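You operate a simulated robot arm through the tools that you are given. There is no shell and no other tool.

The job below is to be done with a simulated robot arm. You get a single attempt, and the scene is never put back.

Task
The bleed valve isn't quite shut. Tighten it, then give the drip cup's water to the blue pot.
Fine: use the valve key and lay it back on the sill; cup back under the valve. Set down upright: drip cup.

Only the result counts: the job must be done as asked and must still hold three seconds after the hand-in. Knocking over, shifting, dropping, spilling or breaking anything else fails it.

Robot
A 6-joint arm with a two-finger parallel gripper, fixed in place. Base frame: the origin is on the floor under the middle of its stand, x ahead of it, y to its left, z up. Lengths are in cm, angles in degrees, forces in N, time in s.
With the tool pointing down near the work surface it reaches from about 10 to 66 cm from the base axis. Its first joint turns from -66.0 to 66.0 degrees. Payload 2.45 kg.
The tool frame sits at the grasp point between the pads (the TCP): z along the fingers, y along the line on which they close. The tips reach 2.4 cm beyond it. The gripper opens to 6.8 cm. The fingers are 1.7 cm wide and 1 cm thick; the gripper's body (4 by 7 cm) begins 4.1 cm behind the TCP.
Orientation is told as [roll, pitch, yaw] about the base's x, y, z axes, in that order, counted from this pose: with the fingers straight down and closing along the base's y, the tool's x points along the base's -x, its y along +y and its z along -z.

Tools
- The arm moves only by the tool step_arm. Its argument "plan" is a list of rows, each a list of 7 numbers: the shift along the base's x, y, z in units of 150 mm (1.0 is 150 mm), then the turn, a rotation vector about the base's x, y, z in units of 90 degrees (1.0 is 90 degrees), then the opening, from 0 (shut) to 1 (fully open). In form: [[x, y, z, wx, wy, wz, grip], ...]. A call has 1 to 20 rows; each row is the pose to reach, as a shift and turn from the pose commanded when the call began. A call with a number of a shift or a turn outside -1 to 1 is refused whole. A row lasts 0.2 s, in which the tool goes at most 5 cm and 8.6 degrees; a call with a longer step from one row to the next is refused whole, and so is a gripper value outside its range. Where a pose cannot be reached the arm comes as near as it can. A force on the tool above 40 N (or 10 N above the force at the start of the call, whichever is more), or a blocked arm, ends the call early, and 0.2 s more pass. Each finger travels about 10.8 cm/s and halts on what it meets, pressing with about 41 N; the grip force reading is that of the motor and also rises with nothing between the fingers. The clock runs only during rows and for 0.2 s after the last one: add rows that repeat a pose to give the fingers time. The reply holds the time, the measured pose of the TCP, the force on the tool along the base axes, the opening and the grip force, in the units named above and with some noise, with the torque about the TCP (base axes, N m) and any sound that the robot's microphone picked up, and new pictures: "pictures" is both (left out), scene, wrist or none.
- Cameras (640 x 400 px; columns grow to the right, rows downward): "scene" is fixed at [17.17, 41.78, 146.61]; the picture's right is [-0.70, -0.71, 0.00], its down [-0.40, 0.39, -0.83] and it looks along [0.59, -0.58, -0.55] (base axes); focal length 259 px, centre (320, 200). "wrist" rides on the gripper at [8.4, 1.1, -7.5] in the tool frame; the picture's right is [-0.13, 0.99, 0.00], its down [-0.60, -0.08, -0.79] and it looks along [-0.79, -0.10, 0.61] (tool axes); focal length 251 px, centre (320, 200). There is no depth. A picture from a camera that has moved, and an enlarged one, comes with that camera's place and axes in the base frame and with its lens.
- zoom(camera, box): a new picture of the part [left, top, right, bottom] of that camera's present view, enlarged. The clock stands still meanwhile.
- finish_job(): hands the job in; it is judged then, once.

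Nothing tells you positions but the pictures and the camera data. Unless the task says otherwise, let go and move clear before handing in.

The tools are called after "Call:" by a JSON object that holds its "api" and its "payload". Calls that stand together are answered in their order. step_arm: Moves the arm, as the interface text tells. Its arguments: {"type":"object","properties":{"plan":{"type":"array","items":{"type":"array","items":{"type":"number"}}},"pictures":{"type":"string","enum":["both","scene","wrist","none"]}},"required":["plan"]} The other tools are called the same way: zoom (camera, box) takes an enlarged picture of a part of a camera's view; finish_job () hands the job in.

At the start:

```text
time_s: 0.0
tcp_pos: [49.46, 8.99, 130.32]
tcp_rot: [0.0, 0.0, 0.0]
ft_force: [1.0, -0.1, -0.3]
moment: [0.0, 0.01, -0.01]
opening: 6.79
finger_force: 0.0
```

scene: 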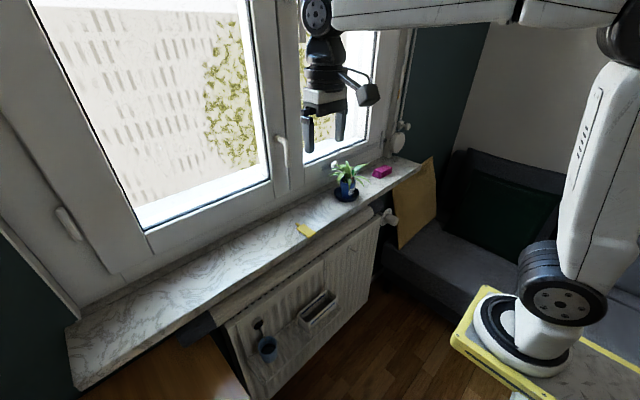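
wrist: 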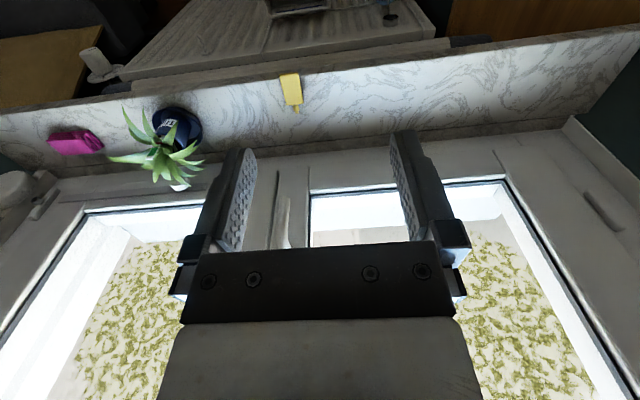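

I see a window sill with a yellow key, a blue pot with a plant and a pink object, and a radiator below with a small blue cup hanging or standing near a valve. I'll enlarge the relevant parts before moving.

Call:
{"api": "zoom", "payload": {"camera": "scene", "box": [220, 280, 350, 400]}}

Call:
{"api": "zoom", "payload": {"camera": "scene", "box": [270, 140, 430, 250]}}

Call:
{"api": "zoom", "payload": {"camera": "wrist", "box": [30, 60, 330, 200]}}

Call:
{"api": "zoom", "payload": {"camera": "wrist", "box": [180, 0, 480, 120]}}

```text
3.33 times, centred on (285, 340) of scene
camera zoom: at [17.17, 41.78, 146.61], right [-0.7, -0.71, 0.0], down [-0.4, 0.39, -0.83], along [0.59, -0.58, -0.55], focal length 865 px, centre (437, -267)
```

zoom: 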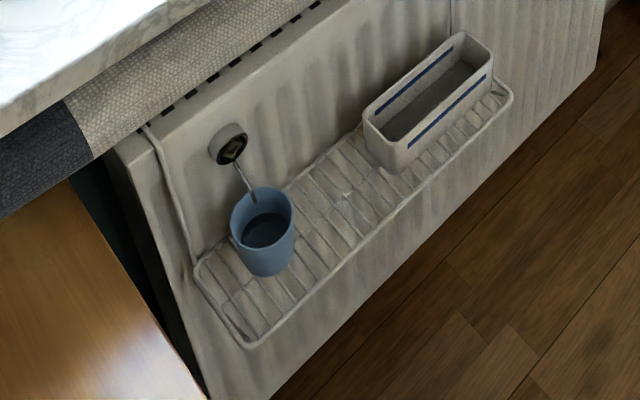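

```text
3.64 times, centred on (350, 195) of scene
camera zoom: at [17.17, 41.78, 146.61], right [-0.7, -0.71, 0.0], down [-0.4, 0.39, -0.83], along [0.59, -0.58, -0.55], focal length 943 px, centre (211, 218)
```

zoom: 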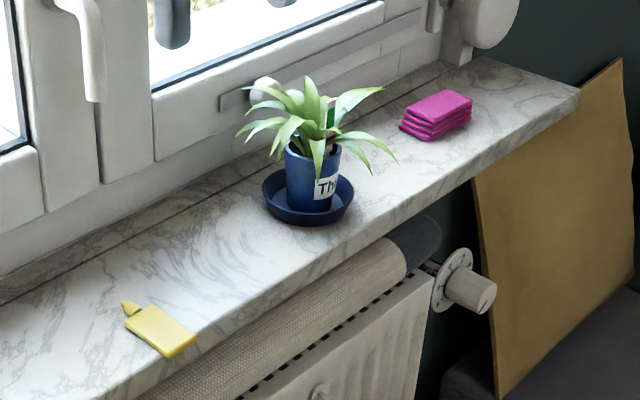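

```text
2.13 times, centred on (180, 130) of wrist
camera zoom: at [40.96, 10.08, 137.7], right [0.13, 0.99, 0.0], down [0.6, -0.08, 0.79], along [0.79, -0.1, -0.61], focal length 536 px, centre (619, 349)
```

zoom: 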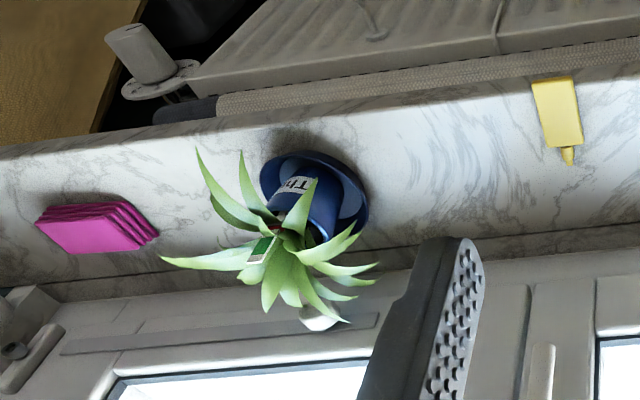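

```text
2.13 times, centred on (330, 60) of wrist
camera zoom: at [40.96, 10.08, 137.7], right [0.13, 0.99, 0.0], down [0.6, -0.08, 0.79], along [0.79, -0.1, -0.61], focal length 536 px, centre (299, 499)
```

zoom: 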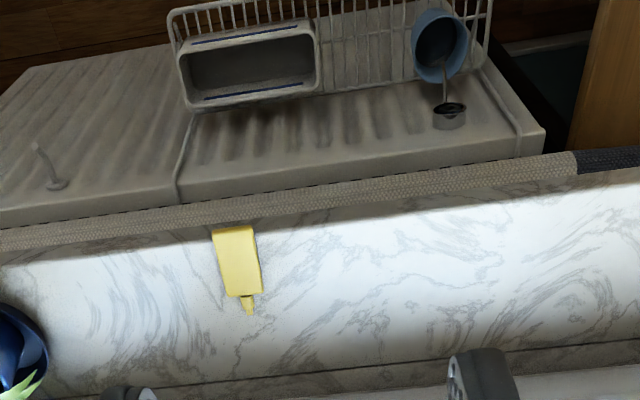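

The key lies at about (63.5, 2.2, 95) at the sill's front edge, the cup rim is near (59, 23.6, 63), and the valve sits just above and behind the cup. I'll zoom in more to learn the shapes.

Call:
{"api": "zoom", "payload": {"camera": "scene", "box": [255, 310, 287, 330]}}

Call:
{"api": "zoom", "payload": {"camera": "scene", "box": [252, 330, 292, 355]}}

Call:
{"api": "zoom", "payload": {"camera": "scene", "box": [290, 215, 322, 240]}}

Call:
{"api": "zoom", "payload": {"camera": "wrist", "box": [270, 60, 318, 120]}}

Call:
{"api": "zoom", "payload": {"camera": "wrist", "box": [350, 0, 430, 60]}}

Call:
{"api": "zoom", "payload": {"camera": "scene", "box": [320, 150, 384, 210]}}

```text
16.00 times, centred on (271, 320) of scene
camera zoom: at [17.17, 41.78, 146.61], right [-0.7, -0.71, 0.0], down [-0.4, 0.39, -0.83], along [0.59, -0.58, -0.55], focal length 4150 px, centre (1104, -1720)
```

zoom: 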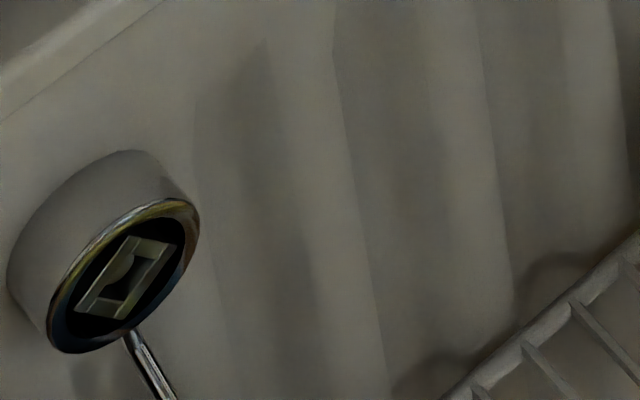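

```text
16.00 times, centred on (272, 342) of scene
camera zoom: at [17.17, 41.78, 146.61], right [-0.7, -0.71, 0.0], down [-0.4, 0.39, -0.83], along [0.59, -0.58, -0.55], focal length 4150 px, centre (1088, -2080)
```

zoom: 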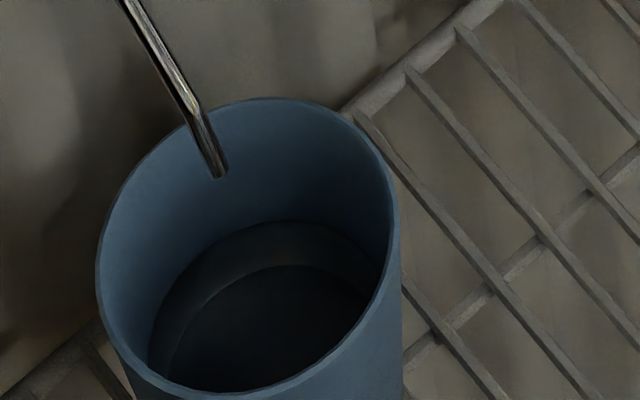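

```text
16.00 times, centred on (306, 228) of scene
camera zoom: at [17.17, 41.78, 146.61], right [-0.7, -0.71, 0.0], down [-0.4, 0.39, -0.83], along [0.59, -0.58, -0.55], focal length 4150 px, centre (544, -240)
```

zoom: 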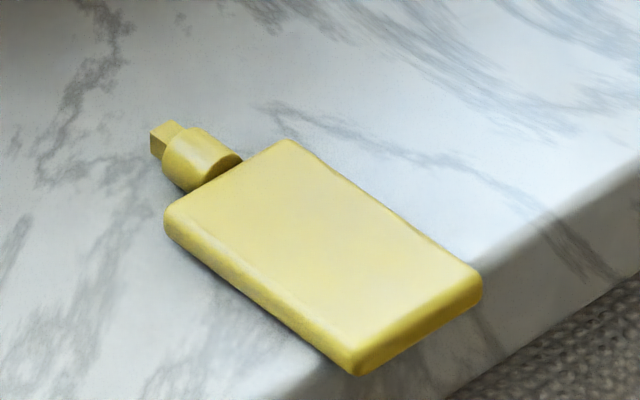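

```text
6.67 times, centred on (294, 90) of wrist
camera zoom: at [40.96, 10.08, 137.7], right [0.13, 0.99, 0.0], down [0.6, -0.08, 0.79], along [0.79, -0.1, -0.61], focal length 1676 px, centre (493, 933)
```

zoom: 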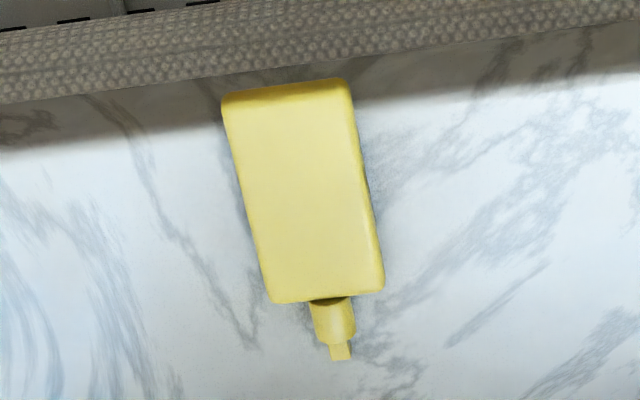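

```text
6.67 times, centred on (390, 30) of wrist
camera zoom: at [40.96, 10.08, 137.7], right [0.13, 0.99, 0.0], down [0.6, -0.08, 0.79], along [0.79, -0.1, -0.61], focal length 1676 px, centre (-147, 1333)
```

zoom: 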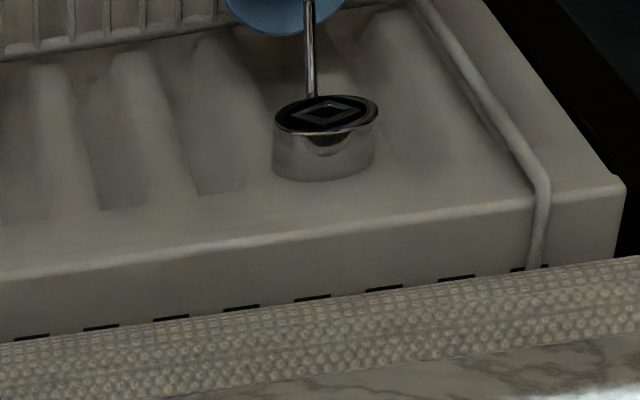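

```text
6.67 times, centred on (352, 180) of scene
camera zoom: at [17.17, 41.78, 146.61], right [-0.7, -0.71, 0.0], down [-0.4, 0.39, -0.83], along [0.59, -0.58, -0.55], focal length 1729 px, centre (107, 333)
```

zoom: 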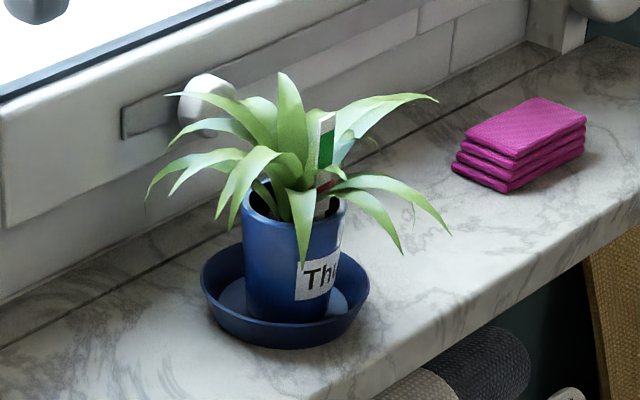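

The key lies flat on the sill with its square tip toward the window, and the valve has a square socket that looks like a diamond from here. I'll work with the tool horizontal and the wrist camera above it, so first I turn the wrist half round in free air.

Call:
{"api": "step_arm", "payload": {"plan": [[0, 0, 0, 0, 0, 0.09, 1], [0, 0, 0, 0, 0, 0.18, 1], [0, 0, 0, 0, 0, 0.27, 1], [0, 0, 0, 0, 0, 0.36, 1], [0, 0, 0, 0, 0, 0.45, 1], [0, 0, 0, 0, 0, 0.54, 1], [0, 0, 0, 0, 0, 0.63, 1], [0, 0, 0, 0, 0, 0.72, 1], [0, 0, 0, 0, 0, 0.81, 1], [0, 0, 0, 0, 0, 0.9, 1], [0, 0, 0, 0, 0, 0.95, 1], [0, 0, 0, 0, 0, 1, 1]], "pictures": "scene"}}

```text
time_s: 2.6
tcp_pos: [49.46, 8.88, 130.35]
tcp_rot: [0.0, 0.0, 90.1]
ft_force: [-0.6, -0.1, -0.2]
moment: [0.04, 0.01, 0.0]
opening: 6.78
finger_force: 0.0
```

scene: 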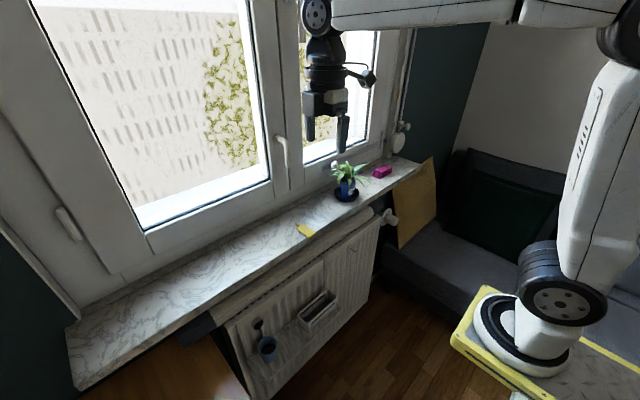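

The wrist turned cleanly by 90 degrees. I continue with the second quarter turn.

Call:
{"api": "step_arm", "payload": {"plan": [[0, 0, 0, 0, 0, 0.09, 1], [0, 0, 0, 0, 0, 0.18, 1], [0, 0, 0, 0, 0, 0.27, 1], [0, 0, 0, 0, 0, 0.36, 1], [0, 0, 0, 0, 0, 0.45, 1], [0, 0, 0, 0, 0, 0.54, 1], [0, 0, 0, 0, 0, 0.63, 1], [0, 0, 0, 0, 0, 0.72, 1], [0, 0, 0, 0, 0, 0.81, 1], [0, 0, 0, 0, 0, 0.9, 1], [0, 0, 0, 0, 0, 0.95, 1], [0, 0, 0, 0, 0, 1, 1]], "pictures": "scene"}}

```text
time_s: 5.2
tcp_pos: [49.41, 8.86, 130.22]
tcp_rot: [0.0, 0.0, -179.9]
ft_force: [-1.1, 0.4, -0.6]
moment: [-0.01, 0.0, -0.02]
opening: 6.8
finger_force: 0.2
```

scene: 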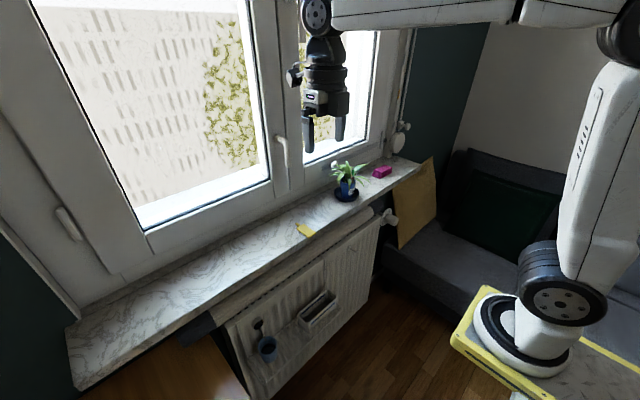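

The half turn is done; now I pitch the tool to horizontal, pointing at the window.

Call:
{"api": "step_arm", "payload": {"plan": [[0, 0, 0, 0, -0.09, 0, 1], [0, 0, 0, 0, -0.18, 0, 1], [0, 0, 0, 0, -0.27, 0, 1], [0, 0, 0, 0, -0.36, 0, 1], [0, 0, 0, 0, -0.45, 0, 1], [0, 0, 0, 0, -0.54, 0, 1], [0, 0, 0, 0, -0.63, 0, 1], [0, 0, 0, 0, -0.72, 0, 1], [0, 0, 0, 0, -0.81, 0, 1], [0, 0, 0, 0, -0.9, 0, 1], [0, 0, 0, 0, -0.95, 0, 1], [0, 0, 0, 0, -1, 0, 1]], "pictures": "both"}}

```text
time_s: 7.8
tcp_pos: [49.89, 9.09, 130.01]
tcp_rot: [-165.5, 89.9, 14.6]
ft_force: [0.0, -0.7, -0.4]
moment: [-0.01, 0.01, 0.0]
opening: 6.81
finger_force: 0.1
out of reach, approached as far as the arm can: row 6, 7, 8, 9, 10, 11, 12
camera wrist: at [42.23, 8.08, 138.35], right [0.0, -0.99, -0.13], down [-0.79, 0.08, -0.61], along [0.61, 0.1, -0.79], focal length 251 px, centre (320, 200)
```

scene: 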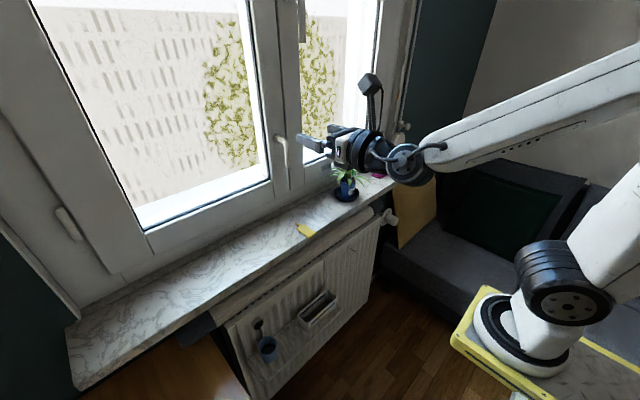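
wrist: 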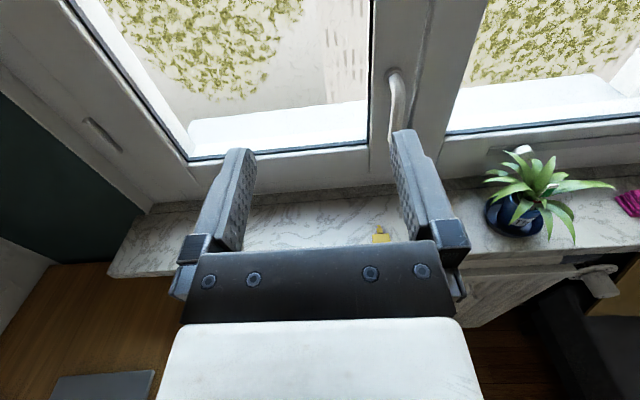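

The tool is now horizontal with the camera on top, and the wrist view shows the sill, the key and the pot upright. Next I go toward the radiator to test reach and look at the valve and cup from close by.

Call:
{"api": "step_arm", "payload": {"plan": [[-0.05, 0.16, -0.16, 0, 0, 0, 1], [-0.1, 0.32, -0.33, 0, 0, 0, 1], [-0.16, 0.48, -0.5, 0, 0, 0, 1], [-0.22, 0.64, -0.66, 0, 0, 0, 1], [-0.28, 0.8, -0.83, 0, 0, 0, 1], [-0.33, 0.96, -1, 0, 0, 0, 1]], "pictures": "scene"}}

Call:
{"api": "step_arm", "payload": {"plan": [[0, 0, -0.2, 0, 0, 0, 1], [0, 0, -0.4, 0, 0, 0, 1], [0, 0, -0.6, 0, 0, 0, 1], [0, 0, -0.8, 0, 0, 0, 1], [0, 0, -1, 0, 0, 0, 1]], "pictures": "both"}}

```text
time_s: 9.2
tcp_pos: [45.17, 23.55, 114.94]
tcp_rot: [-133.7, 90.0, 46.3]
ft_force: [0.1, -0.3, 0.5]
moment: [-0.02, -0.01, 0.01]
opening: 6.78
finger_force: 0.1
```

scene: 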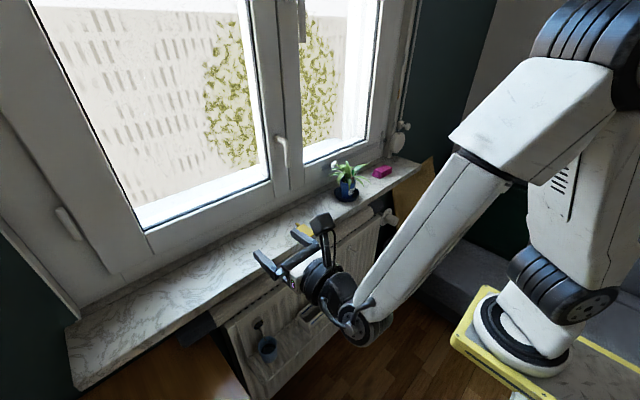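

```text
time_s: 10.4
tcp_pos: [44.92, 23.65, 100.01]
tcp_rot: [-119.1, 90.0, 60.9]
ft_force: [0.3, -0.8, -0.2]
moment: [0.0, 0.02, -0.01]
opening: 6.81
finger_force: 0.1
camera wrist: at [37.3, 22.49, 108.23], right [0.0, -0.99, -0.13], down [-0.79, 0.08, -0.6], along [0.61, 0.1, -0.79], focal length 251 px, centre (320, 200)
```

scene: 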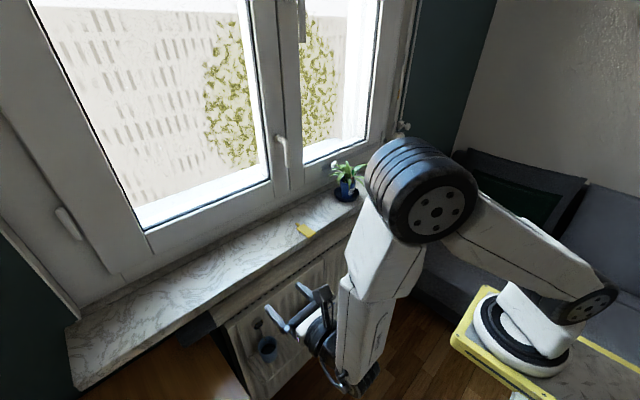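
wrist: 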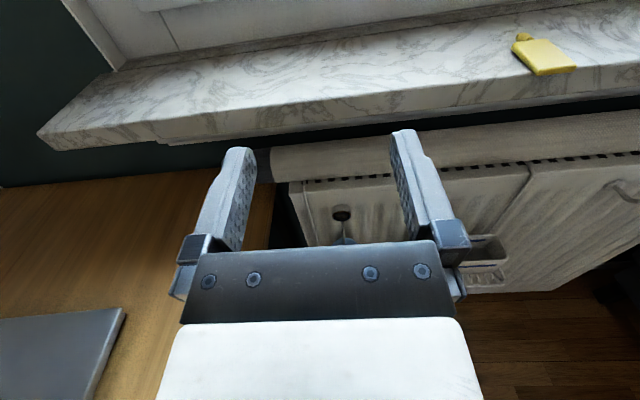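

The arm reaches comfortably so far and has plenty of fold left. I keep lowering to look at the valve at its own height.

Call:
{"api": "step_arm", "payload": {"plan": [[0, 0, -0.2, 0, 0, 0, 1], [0, 0, -0.4, 0, 0, 0, 1], [0, 0, -0.6, 0, 0, 0, 1], [0, 0, -0.8, 0, 0, 0, 1], [0, 0, -1, 0, 0, 0, 1]], "pictures": "both"}}

```text
time_s: 11.6
tcp_pos: [45.07, 23.49, 84.9]
tcp_rot: [87.9, 90.0, -92.1]
ft_force: [-0.7, -0.4, -0.9]
moment: [0.01, 0.01, 0.01]
opening: 6.8
finger_force: 0.2
camera wrist: at [37.36, 22.49, 93.22], right [0.0, -0.99, -0.13], down [-0.79, 0.08, -0.6], along [0.61, 0.1, -0.79], focal length 251 px, centre (320, 200)
```

scene: 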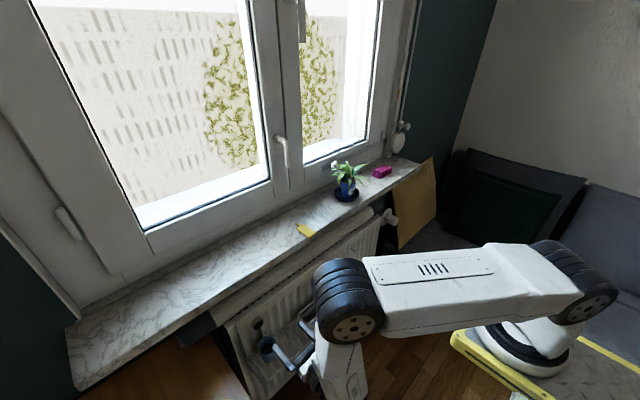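
wrist: 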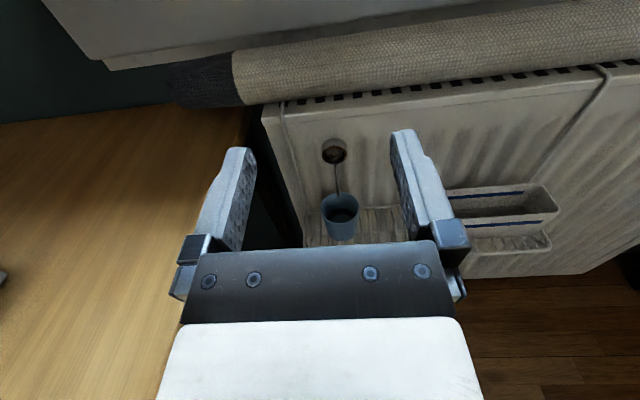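

The valve and the drip cup are clearly visible through the open fingers. I zoom in to triangulate them and read the socket angle.

Call:
{"api": "zoom", "payload": {"camera": "wrist", "box": [304, 120, 368, 160]}}

Call:
{"api": "zoom", "payload": {"camera": "wrist", "box": [290, 130, 402, 250]}}

Call:
{"api": "zoom", "payload": {"camera": "wrist", "box": [225, 60, 625, 290]}}

```text
10.00 times, centred on (336, 140) of wrist
camera zoom: at [37.36, 22.49, 93.22], right [0.0, -0.99, -0.13], down [-0.79, 0.08, -0.6], along [0.61, 0.1, -0.79], focal length 2514 px, centre (160, 800)
```

zoom: 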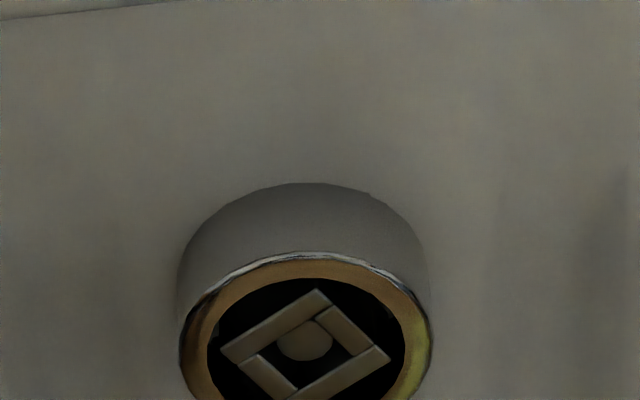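

```text
3.33 times, centred on (346, 190) of wrist
camera zoom: at [37.36, 22.49, 93.22], right [0.0, -0.99, -0.13], down [-0.79, 0.08, -0.6], along [0.61, 0.1, -0.79], focal length 838 px, centre (233, 233)
```

zoom: 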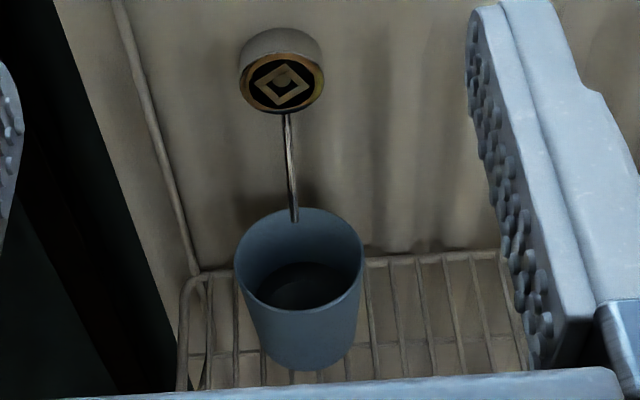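

```text
1.60 times, centred on (425, 175) of wrist
camera zoom: at [37.36, 22.49, 93.22], right [0.0, -0.99, -0.13], down [-0.79, 0.08, -0.6], along [0.61, 0.1, -0.79], focal length 402 px, centre (152, 240)
```

zoom: 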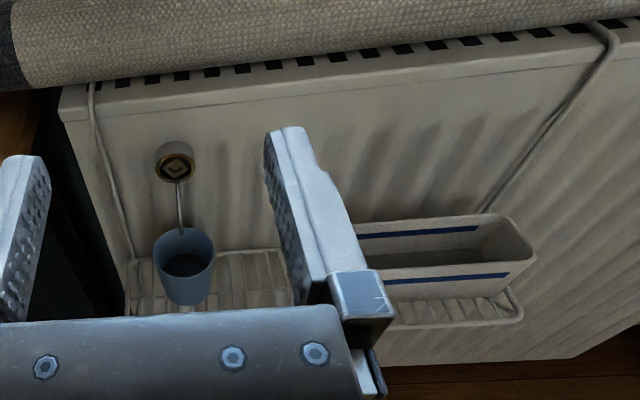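

The valve face is at about (62.7, 23.55, 70.0) with the socket tilted some 11 degrees from a perfect diamond. I zoom further on the socket and cup details.

Call:
{"api": "zoom", "payload": {"camera": "wrist", "box": [318, 138, 350, 164]}}

Call:
{"api": "zoom", "payload": {"camera": "wrist", "box": [310, 180, 374, 245]}}

Call:
{"api": "zoom", "payload": {"camera": "scene", "box": [246, 312, 290, 360]}}

```text
15.38 times, centred on (334, 151) of wrist
camera zoom: at [37.36, 22.49, 93.22], right [0.0, -0.99, -0.13], down [-0.79, 0.08, -0.6], along [0.61, 0.1, -0.79], focal length 3868 px, centre (105, 954)
```

zoom: 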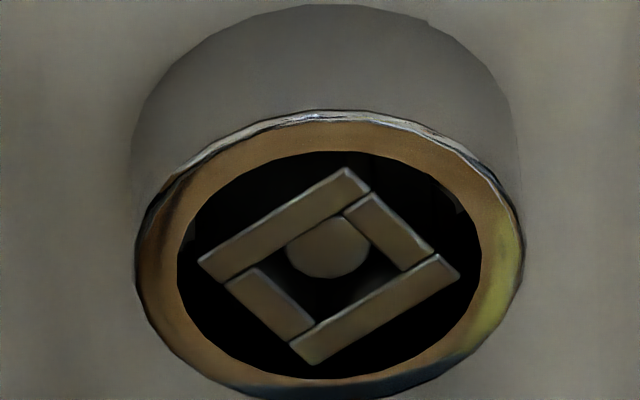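

```text
6.15 times, centred on (342, 212) of wrist
camera zoom: at [37.36, 22.49, 93.22], right [0.0, -0.99, -0.13], down [-0.79, 0.08, -0.6], along [0.61, 0.1, -0.79], focal length 1547 px, centre (185, 123)
```

zoom: 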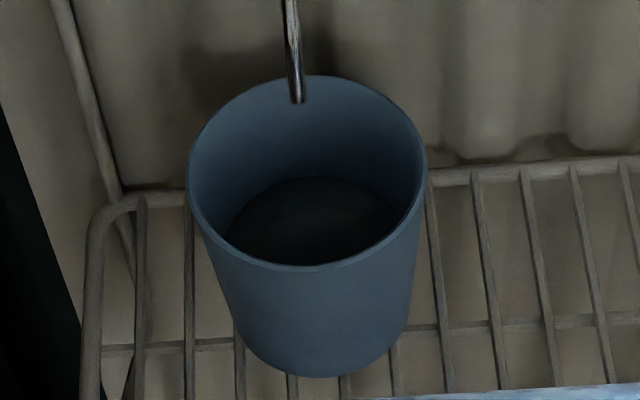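

```text
8.33 times, centred on (268, 336) of scene
camera zoom: at [17.17, 41.78, 146.61], right [-0.7, -0.71, 0.0], down [-0.4, 0.39, -0.83], along [0.59, -0.58, -0.55], focal length 2162 px, centre (753, -933)
```

zoom: 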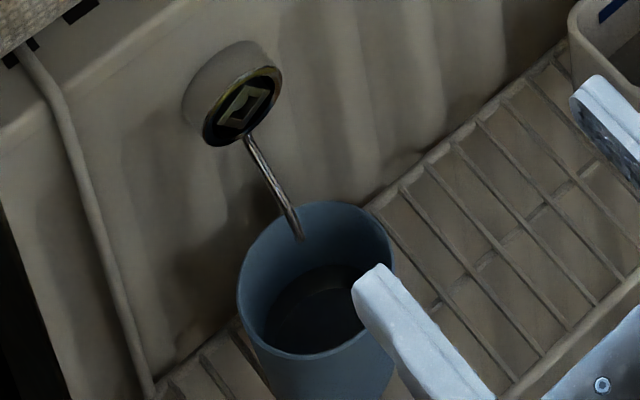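

Everything is located: socket at (62.7, 23.55, 70) turned about 33° from upright, spout tip at about (60.2, 23.55, 64.4), cup rim at z 62, all reachable. Now I rise and go in front of the key to inspect it closely.

Call:
{"api": "step_arm", "payload": {"plan": [[0, -0.05, 0.2, 0, 0, 0, 1], [0.05, -0.2, 0.4, 0, 0, 0, 1], [0.12, -0.4, 0.6, 0, 0, 0, 1], [0.2, -0.6, 0.75, 0, 0, 0, 1], [0.28, -0.8, 0.82, 0, 0, 0, 1], [0.36, -1, 0.85, 0, 0, 0, 1]], "pictures": "none"}}

Call:
{"api": "step_arm", "payload": {"plan": [[0.0, -0.14, 0, 0, 0, 0, 1], [0.02, -0.28, 0, 0, 0, 0, 1], [0.05, -0.44, 0, 0, 0, 0, 1]], "pictures": "both"}}

```text
time_s: 13.0
tcp_pos: [50.37, 8.61, 97.96]
tcp_rot: [-1.7, 90.0, 178.3]
ft_force: [0.6, -1.3, 0.3]
moment: [0.01, 0.02, 0.02]
opening: 6.79
finger_force: 0.0
```

```text
time_s: 13.8
tcp_pos: [50.28, 5.92, 97.86]
tcp_rot: [77.7, 90.1, -102.7]
ft_force: [0.3, -1.0, -0.6]
moment: [0.0, -0.02, -0.03]
opening: 6.79
finger_force: 0.2
out of reach, approached as far as the arm can: row 2, 3
camera wrist: at [42.75, 4.87, 106.09], right [0.0, -0.99, -0.13], down [-0.79, 0.08, -0.6], along [0.61, 0.1, -0.79], focal length 251 px, centre (320, 200)
```

scene: 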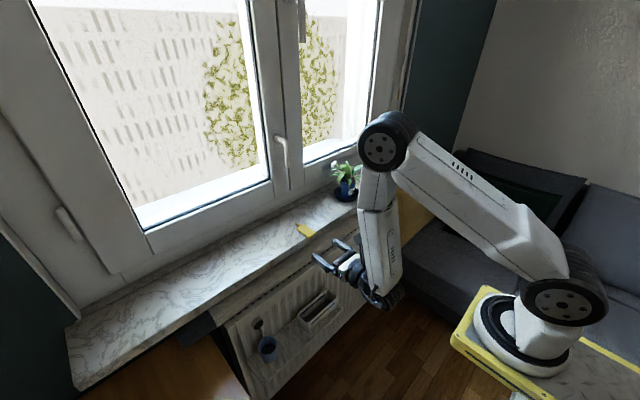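
wrist: 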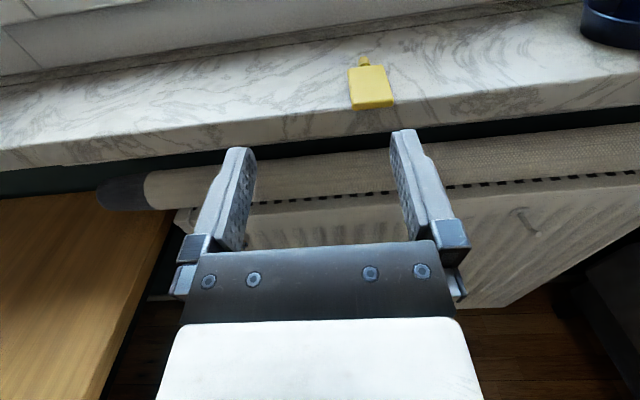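

The arm hit its folded-in limit at small radius, so I need to be further out for small y. I move forward and sideways to line up with the key, still clear of it.

Call:
{"api": "step_arm", "payload": {"plan": [[0.15, 0, 0, 0, 0, 0, 1], [0.3, -0.1, 0, 0, 0, 0, 1], [0.36, -0.26, 0, 0, 0, 0, 1], [0.36, -0.26, 0, 0, 0, 0, 1]], "pictures": "both"}}

```text
time_s: 14.8
tcp_pos: [54.14, 6.86, 97.85]
tcp_rot: [133.2, 90.0, -47.4]
ft_force: [-0.4, 0.6, -1.0]
moment: [-0.03, 0.0, 0.03]
opening: 6.8
finger_force: 0.1
out of reach, approached as far as the arm can: row 1, 2, 3, 4
camera wrist: at [46.58, 5.88, 106.04], right [-0.01, -0.99, -0.13], down [-0.79, 0.09, -0.6], along [0.61, 0.1, -0.79], focal length 251 px, centre (320, 200)
```

scene: 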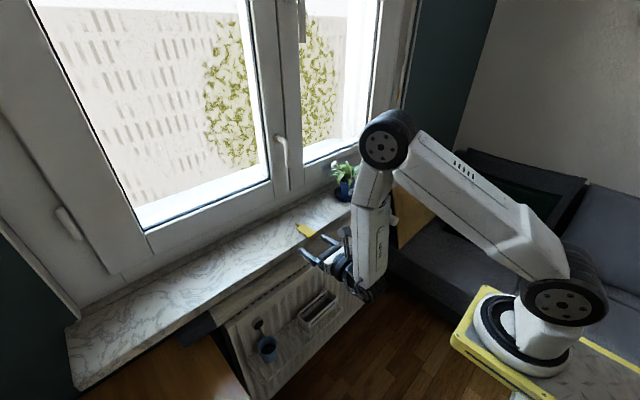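
wrist: 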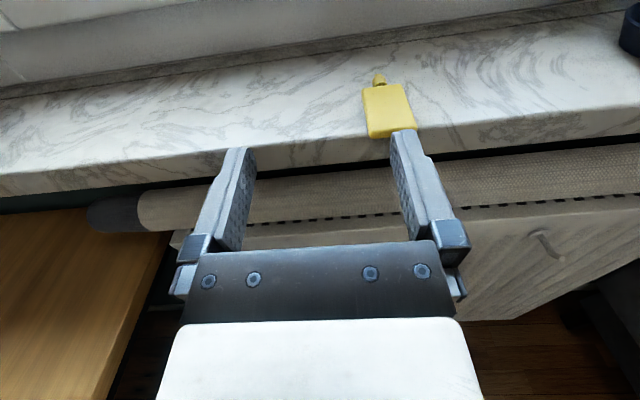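

The arm is being stopped at about y = 7 by some wrist joint limit rather than by distance. I look closely at the arm's wrist to understand its build.

Call:
{"api": "zoom", "payload": {"camera": "scene", "box": [290, 100, 450, 320]}}

Call:
{"api": "zoom", "payload": {"camera": "wrist", "box": [350, 65, 430, 145]}}

Call:
{"api": "zoom", "payload": {"camera": "scene", "box": [290, 215, 322, 240]}}

```text
1.82 times, centred on (370, 210) of scene
camera zoom: at [17.17, 41.79, 146.61], right [-0.7, -0.71, 0.0], down [-0.4, 0.39, -0.83], along [0.59, -0.58, -0.55], focal length 472 px, centre (229, 182)
```

zoom: 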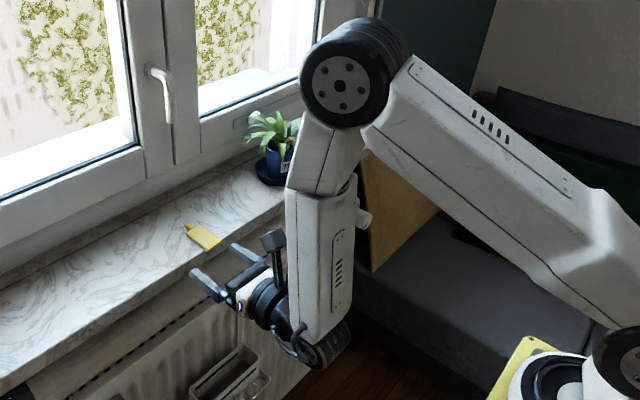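

```text
5.00 times, centred on (390, 105) of wrist
camera zoom: at [46.58, 5.88, 106.04], right [-0.01, -0.99, -0.13], down [-0.79, 0.09, -0.6], along [0.61, 0.1, -0.79], focal length 1257 px, centre (-30, 675)
```

zoom: 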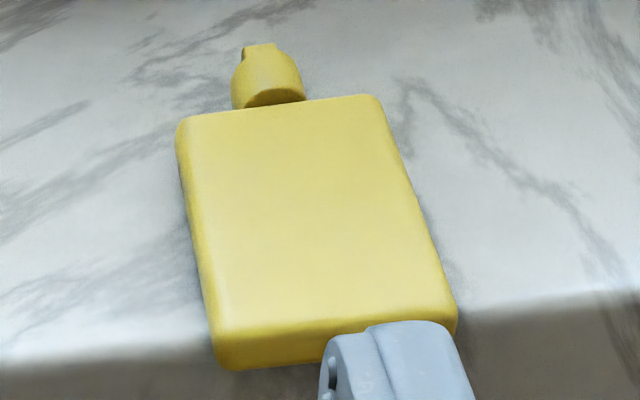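

```text
16.00 times, centred on (306, 228) of scene
camera zoom: at [17.17, 41.79, 146.61], right [-0.7, -0.71, 0.0], down [-0.4, 0.39, -0.83], along [0.59, -0.58, -0.55], focal length 4150 px, centre (544, -240)
```

zoom: 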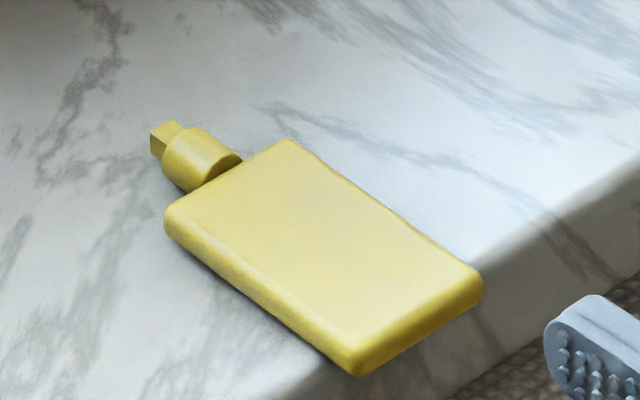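

The wrist is of the roll-bend-roll kind, and the forearm roll seems to have flipped to near its limit. I look at the key tip in more detail before re-configuring the wrist.

Call:
{"api": "zoom", "payload": {"camera": "scene", "box": [296, 219, 304, 225]}}

Call:
{"api": "zoom", "payload": {"camera": "wrist", "box": [368, 70, 392, 88]}}

Call:
{"api": "zoom", "payload": {"camera": "scene", "box": [345, 190, 385, 300]}}

```text
16.00 times, centred on (300, 222) of scene
camera zoom: at [17.17, 41.79, 146.61], right [-0.7, -0.71, 0.0], down [-0.4, 0.39, -0.83], along [0.59, -0.58, -0.55], focal length 4150 px, centre (640, -152)
```

zoom: 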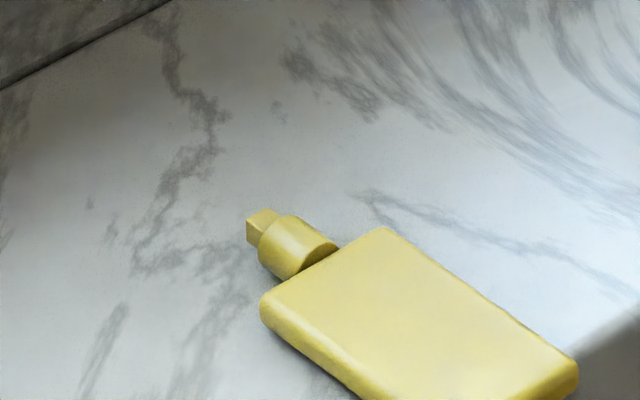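

```text
16.00 times, centred on (380, 79) of wrist
camera zoom: at [46.58, 5.88, 106.04], right [-0.01, -0.99, -0.13], down [-0.79, 0.09, -0.6], along [0.61, 0.1, -0.79], focal length 4023 px, centre (-640, 2136)
```

zoom: 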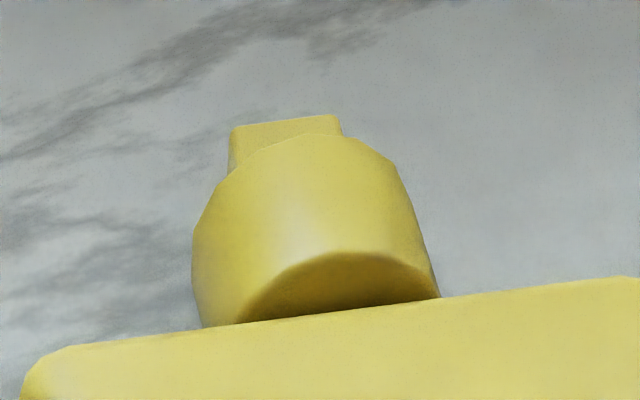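

```text
3.64 times, centred on (365, 245) of scene
camera zoom: at [17.17, 41.79, 146.61], right [-0.7, -0.71, 0.0], down [-0.4, 0.39, -0.83], along [0.59, -0.58, -0.55], focal length 943 px, centre (156, 36)
```

zoom: 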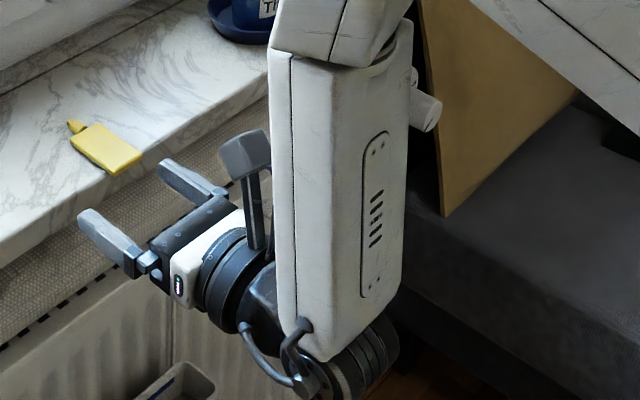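

The key's square tip is aligned with its flat body, and the body is about 3.4 cm wide. Yawing the tool slightly to the right should bring the wrist back within its limits, so I turn 12° here and see where the arm settles.

Call:
{"api": "step_arm", "payload": {"plan": [[-0.05, 0, 0, 0, 0, -0.067, 1], [-0.05, 0, 0, 0, 0, -0.1333, 1], [-0.05, 0, 0, 0, 0, -0.1333, 1], [-0.05, 0, 0, 0, 0, -0.1333, 1]], "pictures": "both"}}

```text
time_s: 15.8
tcp_pos: [53.44, 6.89, 97.87]
tcp_rot: [54.2, 90.1, -137.9]
ft_force: [-0.4, -0.5, -0.3]
moment: [-0.01, 0.01, 0.01]
opening: 6.82
finger_force: 0.1
camera wrist: at [45.72, 7.38, 106.08], right [-0.21, -0.97, -0.13], down [-0.76, 0.24, -0.6], along [0.62, -0.03, -0.79], focal length 251 px, centre (320, 200)
```

scene: 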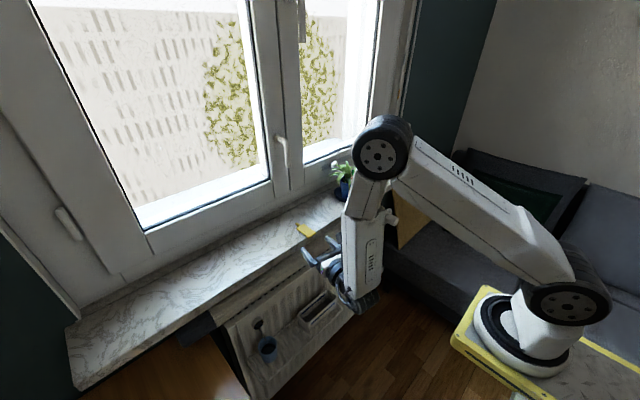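
wrist: 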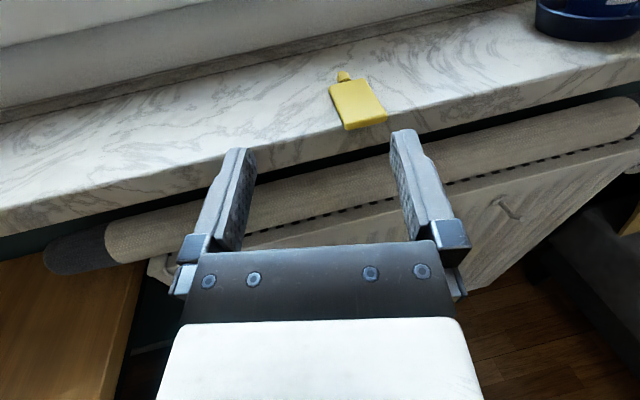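

The yawed pose works and the commanded pose follows the actual one. I line up in front of the key and come down to just above sill height, still short of the edge, then check.

Call:
{"api": "step_arm", "payload": {"plan": [[0.11, -0.127, 0, 0, 0, 0.018, 1], [0.2213, -0.2547, 0, 0, 0, 0.0356, 1], [0.2213, -0.2547, -0.1, 0, 0, 0.0356, 1], [0.2213, -0.2547, -0.165, 0, 0, 0.0356, 1], [0.2213, -0.2547, -0.165, 0, 0, 0.0356, 1]], "pictures": "both"}}

```text
time_s: 17.0
tcp_pos: [56.59, 2.92, 95.43]
tcp_rot: [34.6, 90.0, -154.2]
ft_force: [-0.1, -0.8, 0.4]
moment: [0.01, -0.06, 0.0]
opening: 6.8
finger_force: 0.1
camera wrist: at [48.91, 3.1, 103.6], right [-0.15, -0.98, -0.13], down [-0.77, 0.2, -0.6], along [0.62, 0.01, -0.79], focal length 251 px, centre (320, 200)
```

scene: 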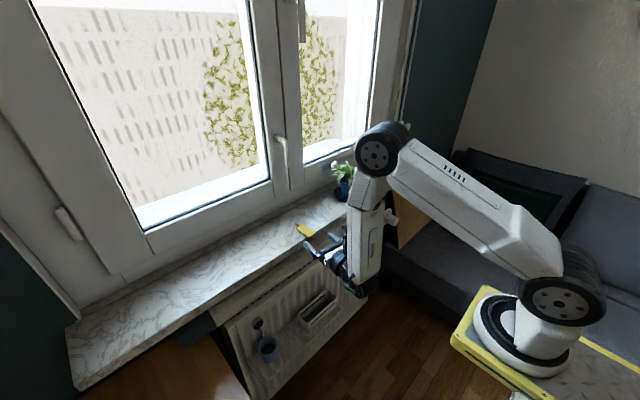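
wrist: 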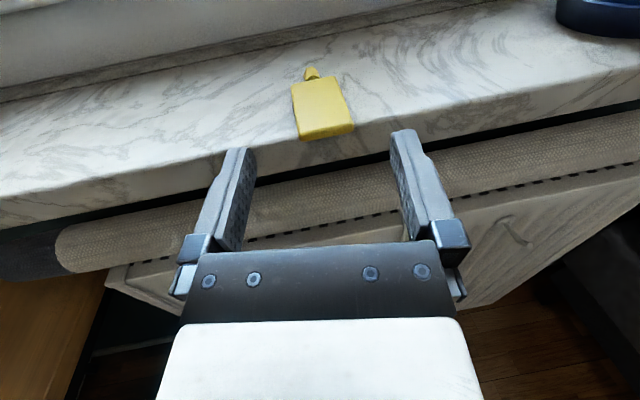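

I'm lined up just in front of the sill edge with the key between the finger directions. I zoom in to check finger height against the sill.

Call:
{"api": "zoom", "payload": {"camera": "scene", "box": [290, 215, 354, 265]}}

Call:
{"api": "zoom", "payload": {"camera": "wrist", "box": [270, 50, 390, 150]}}

```text
8.00 times, centred on (322, 240) of scene
camera zoom: at [17.17, 41.78, 146.61], right [-0.7, -0.71, 0.0], down [-0.4, 0.39, -0.83], along [0.59, -0.58, -0.55], focal length 2075 px, centre (304, -120)
```

zoom: 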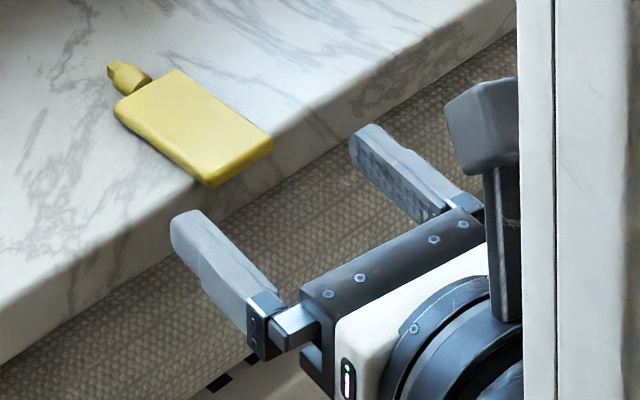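

```text
4.00 times, centred on (330, 100) of wrist
camera zoom: at [48.91, 3.1, 103.6], right [-0.15, -0.98, -0.13], down [-0.77, 0.2, -0.6], along [0.62, 0.01, -0.79], focal length 1006 px, centre (280, 600)
```

zoom: 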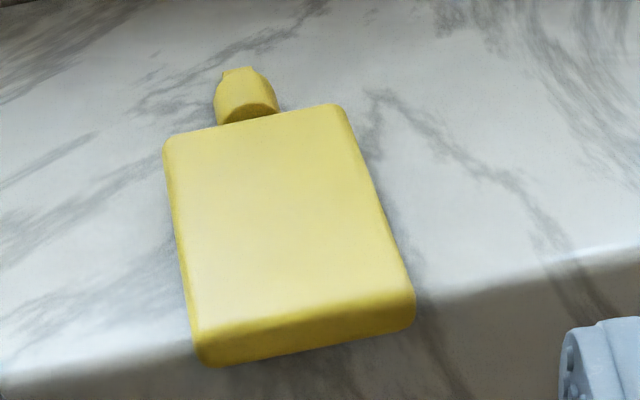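

Key spans about x 61.1–66.9 and y 0.4–3.65, overhanging the edge slightly. I slide forward with the fingers straddling it, a touch above the sill.

Call:
{"api": "step_arm", "payload": {"plan": [[0.12, -0.0185, 0, 0, 0, 0, 1], [0.24, -0.037, 0, 0, 0, 0, 1], [0.36, -0.055, 0, 0, 0, 0, 1], [0.434, -0.0667, 0, 0, 0, 0, 1], [0.434, -0.0667, 0, 0, 0, 0, 1]], "pictures": "both"}}

```text
time_s: 18.2
tcp_pos: [63.17, 1.86, 95.42]
tcp_rot: [29.1, 90.0, -159.8]
ft_force: [-0.3, -0.4, -0.5]
moment: [0.01, 0.02, -0.02]
opening: 6.76
finger_force: 0.0
camera wrist: at [55.49, 2.06, 103.67], right [-0.15, -0.98, -0.13], down [-0.77, 0.2, -0.6], along [0.62, 0.01, -0.79], focal length 251 px, centre (320, 200)
```

scene: 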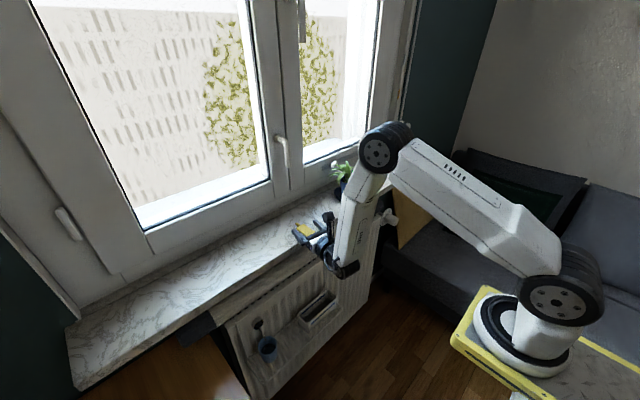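
wrist: 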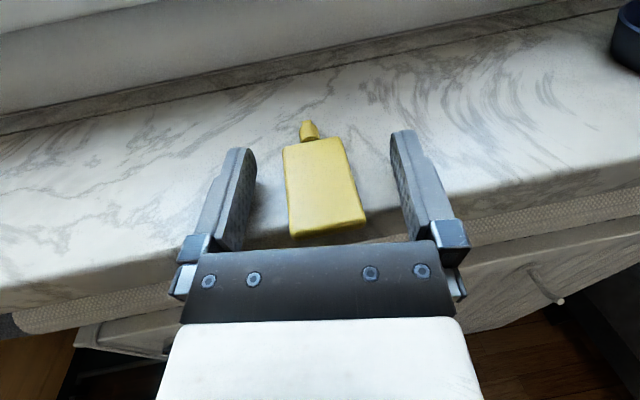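

The key sits between the fingers, slightly left of centre. I lower in small steps watching the vertical force.

Call:
{"api": "step_arm", "payload": {"plan": [[0, 0, -0.01, 0, 0, 0, 1], [0, 0, -0.02, 0, 0, 0, 1], [0, 0, -0.03, 0, 0, 0, 1]], "pictures": "none"}}

Call:
{"api": "zoom", "payload": {"camera": "scene", "box": [285, 210, 349, 260]}}

Call:
{"api": "zoom", "payload": {"camera": "wrist", "box": [220, 110, 440, 250]}}

```text
time_s: 19.0
tcp_pos: [63.18, 1.97, 94.97]
tcp_rot: [101.7, 90.0, -87.1]
ft_force: [0.1, -0.5, 0.0]
moment: [-0.02, -0.03, -0.02]
opening: 6.78
finger_force: 0.0
```

```text
8.00 times, centred on (317, 235) of scene
camera zoom: at [17.17, 41.78, 146.61], right [-0.7, -0.71, 0.0], down [-0.4, 0.39, -0.83], along [0.59, -0.58, -0.55], focal length 2075 px, centre (344, -80)
```

zoom: 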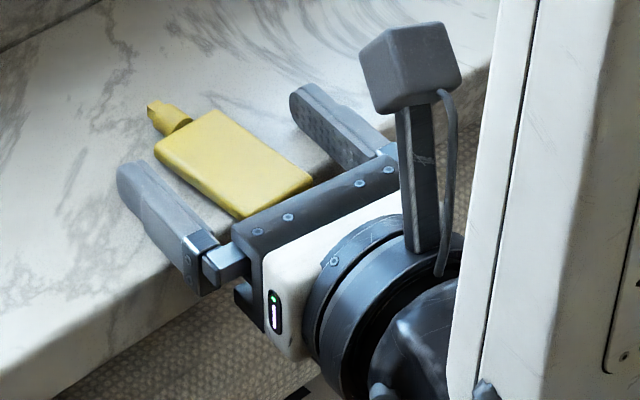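

```text
2.86 times, centred on (330, 180) of wrist
camera zoom: at [55.47, 2.07, 103.21], right [-0.15, -0.98, -0.13], down [-0.77, 0.2, -0.6], along [0.62, 0.01, -0.79], focal length 718 px, centre (291, 257)
```

zoom: 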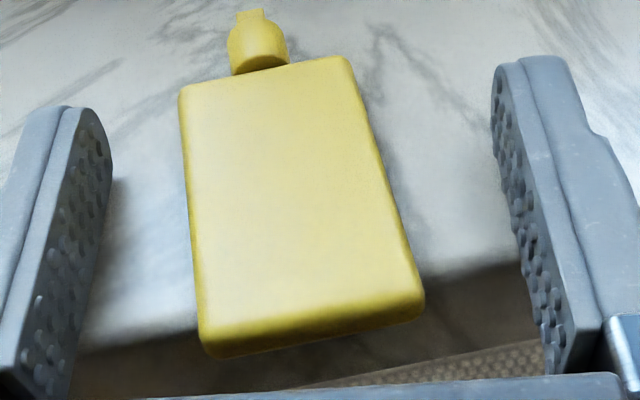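

No contact yet; fingers appear just above the marble. I go down another 2 mm carefully.

Call:
{"api": "step_arm", "payload": {"plan": [[0, 0, -0.0067, 0, 0, 0, 1], [0, 0, -0.0133, 0, 0, 0, 1]], "pictures": "none"}}

```text
time_s: 19.6
tcp_pos: [63.13, 2.02, 94.93]
tcp_rot: [-172.2, 89.8, -0.9]
ft_force: [-8.5, -1.6, 15.9]
moment: [0.07, 0.24, 0.08]
opening: 6.81
finger_force: 0.0
```

Contact with the sill at this height (about 16 N), so the fingers are right down on the marble. I back up just under 2 mm and close on the key.

Call:
{"api": "step_arm", "payload": {"plan": [[0, 0, 0.0127, 0, 0, 0, 1], [0, 0, 0.0127, 0, 0, 0, 0.8], [0, 0, 0.0127, 0, 0, 0, 0.65], [0, 0, 0.0127, 0, 0, 0, 0.55], [0, 0, 0.0127, 0, 0, 0, 0.48], [0, 0, 0.0127, 0, 0, 0, 0.42], [0, 0, 0.0127, 0, 0, 0, 0.35], [0, 0, 0.0127, 0, 0, 0, 0.3], [0, 0, 0.0127, 0, 0, 0, 0.3]], "pictures": "both"}}

```text
time_s: 21.6
tcp_pos: [63.1, 1.97, 94.96]
tcp_rot: [21.0, 89.8, -167.9]
ft_force: [-0.3, 0.1, -0.3]
moment: [0.0, 0.01, -0.02]
opening: 3.32
finger_force: 40.3
camera wrist: at [55.47, 2.09, 103.19], right [-0.15, -0.98, -0.13], down [-0.77, 0.2, -0.6], along [0.62, 0.01, -0.79], focal length 251 px, centre (320, 200)
```

scene: 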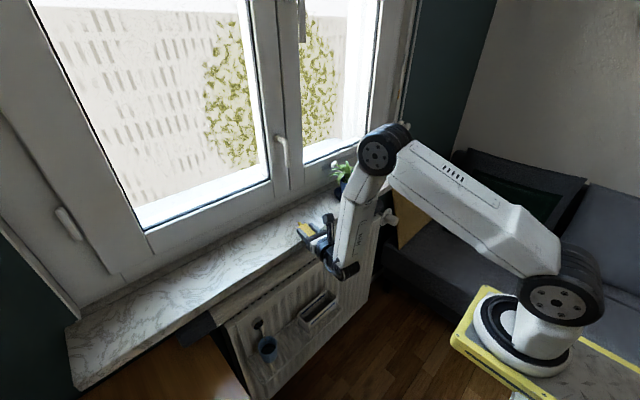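
wrist: 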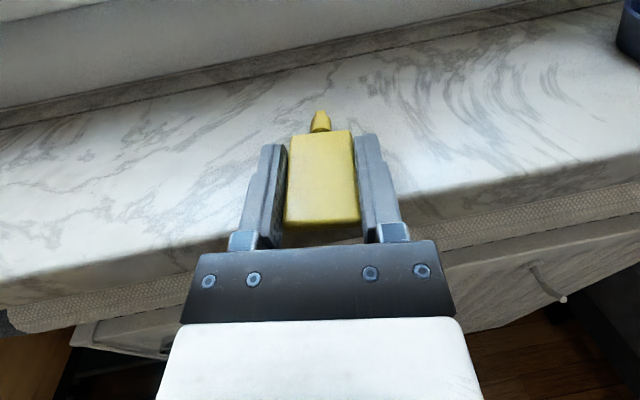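

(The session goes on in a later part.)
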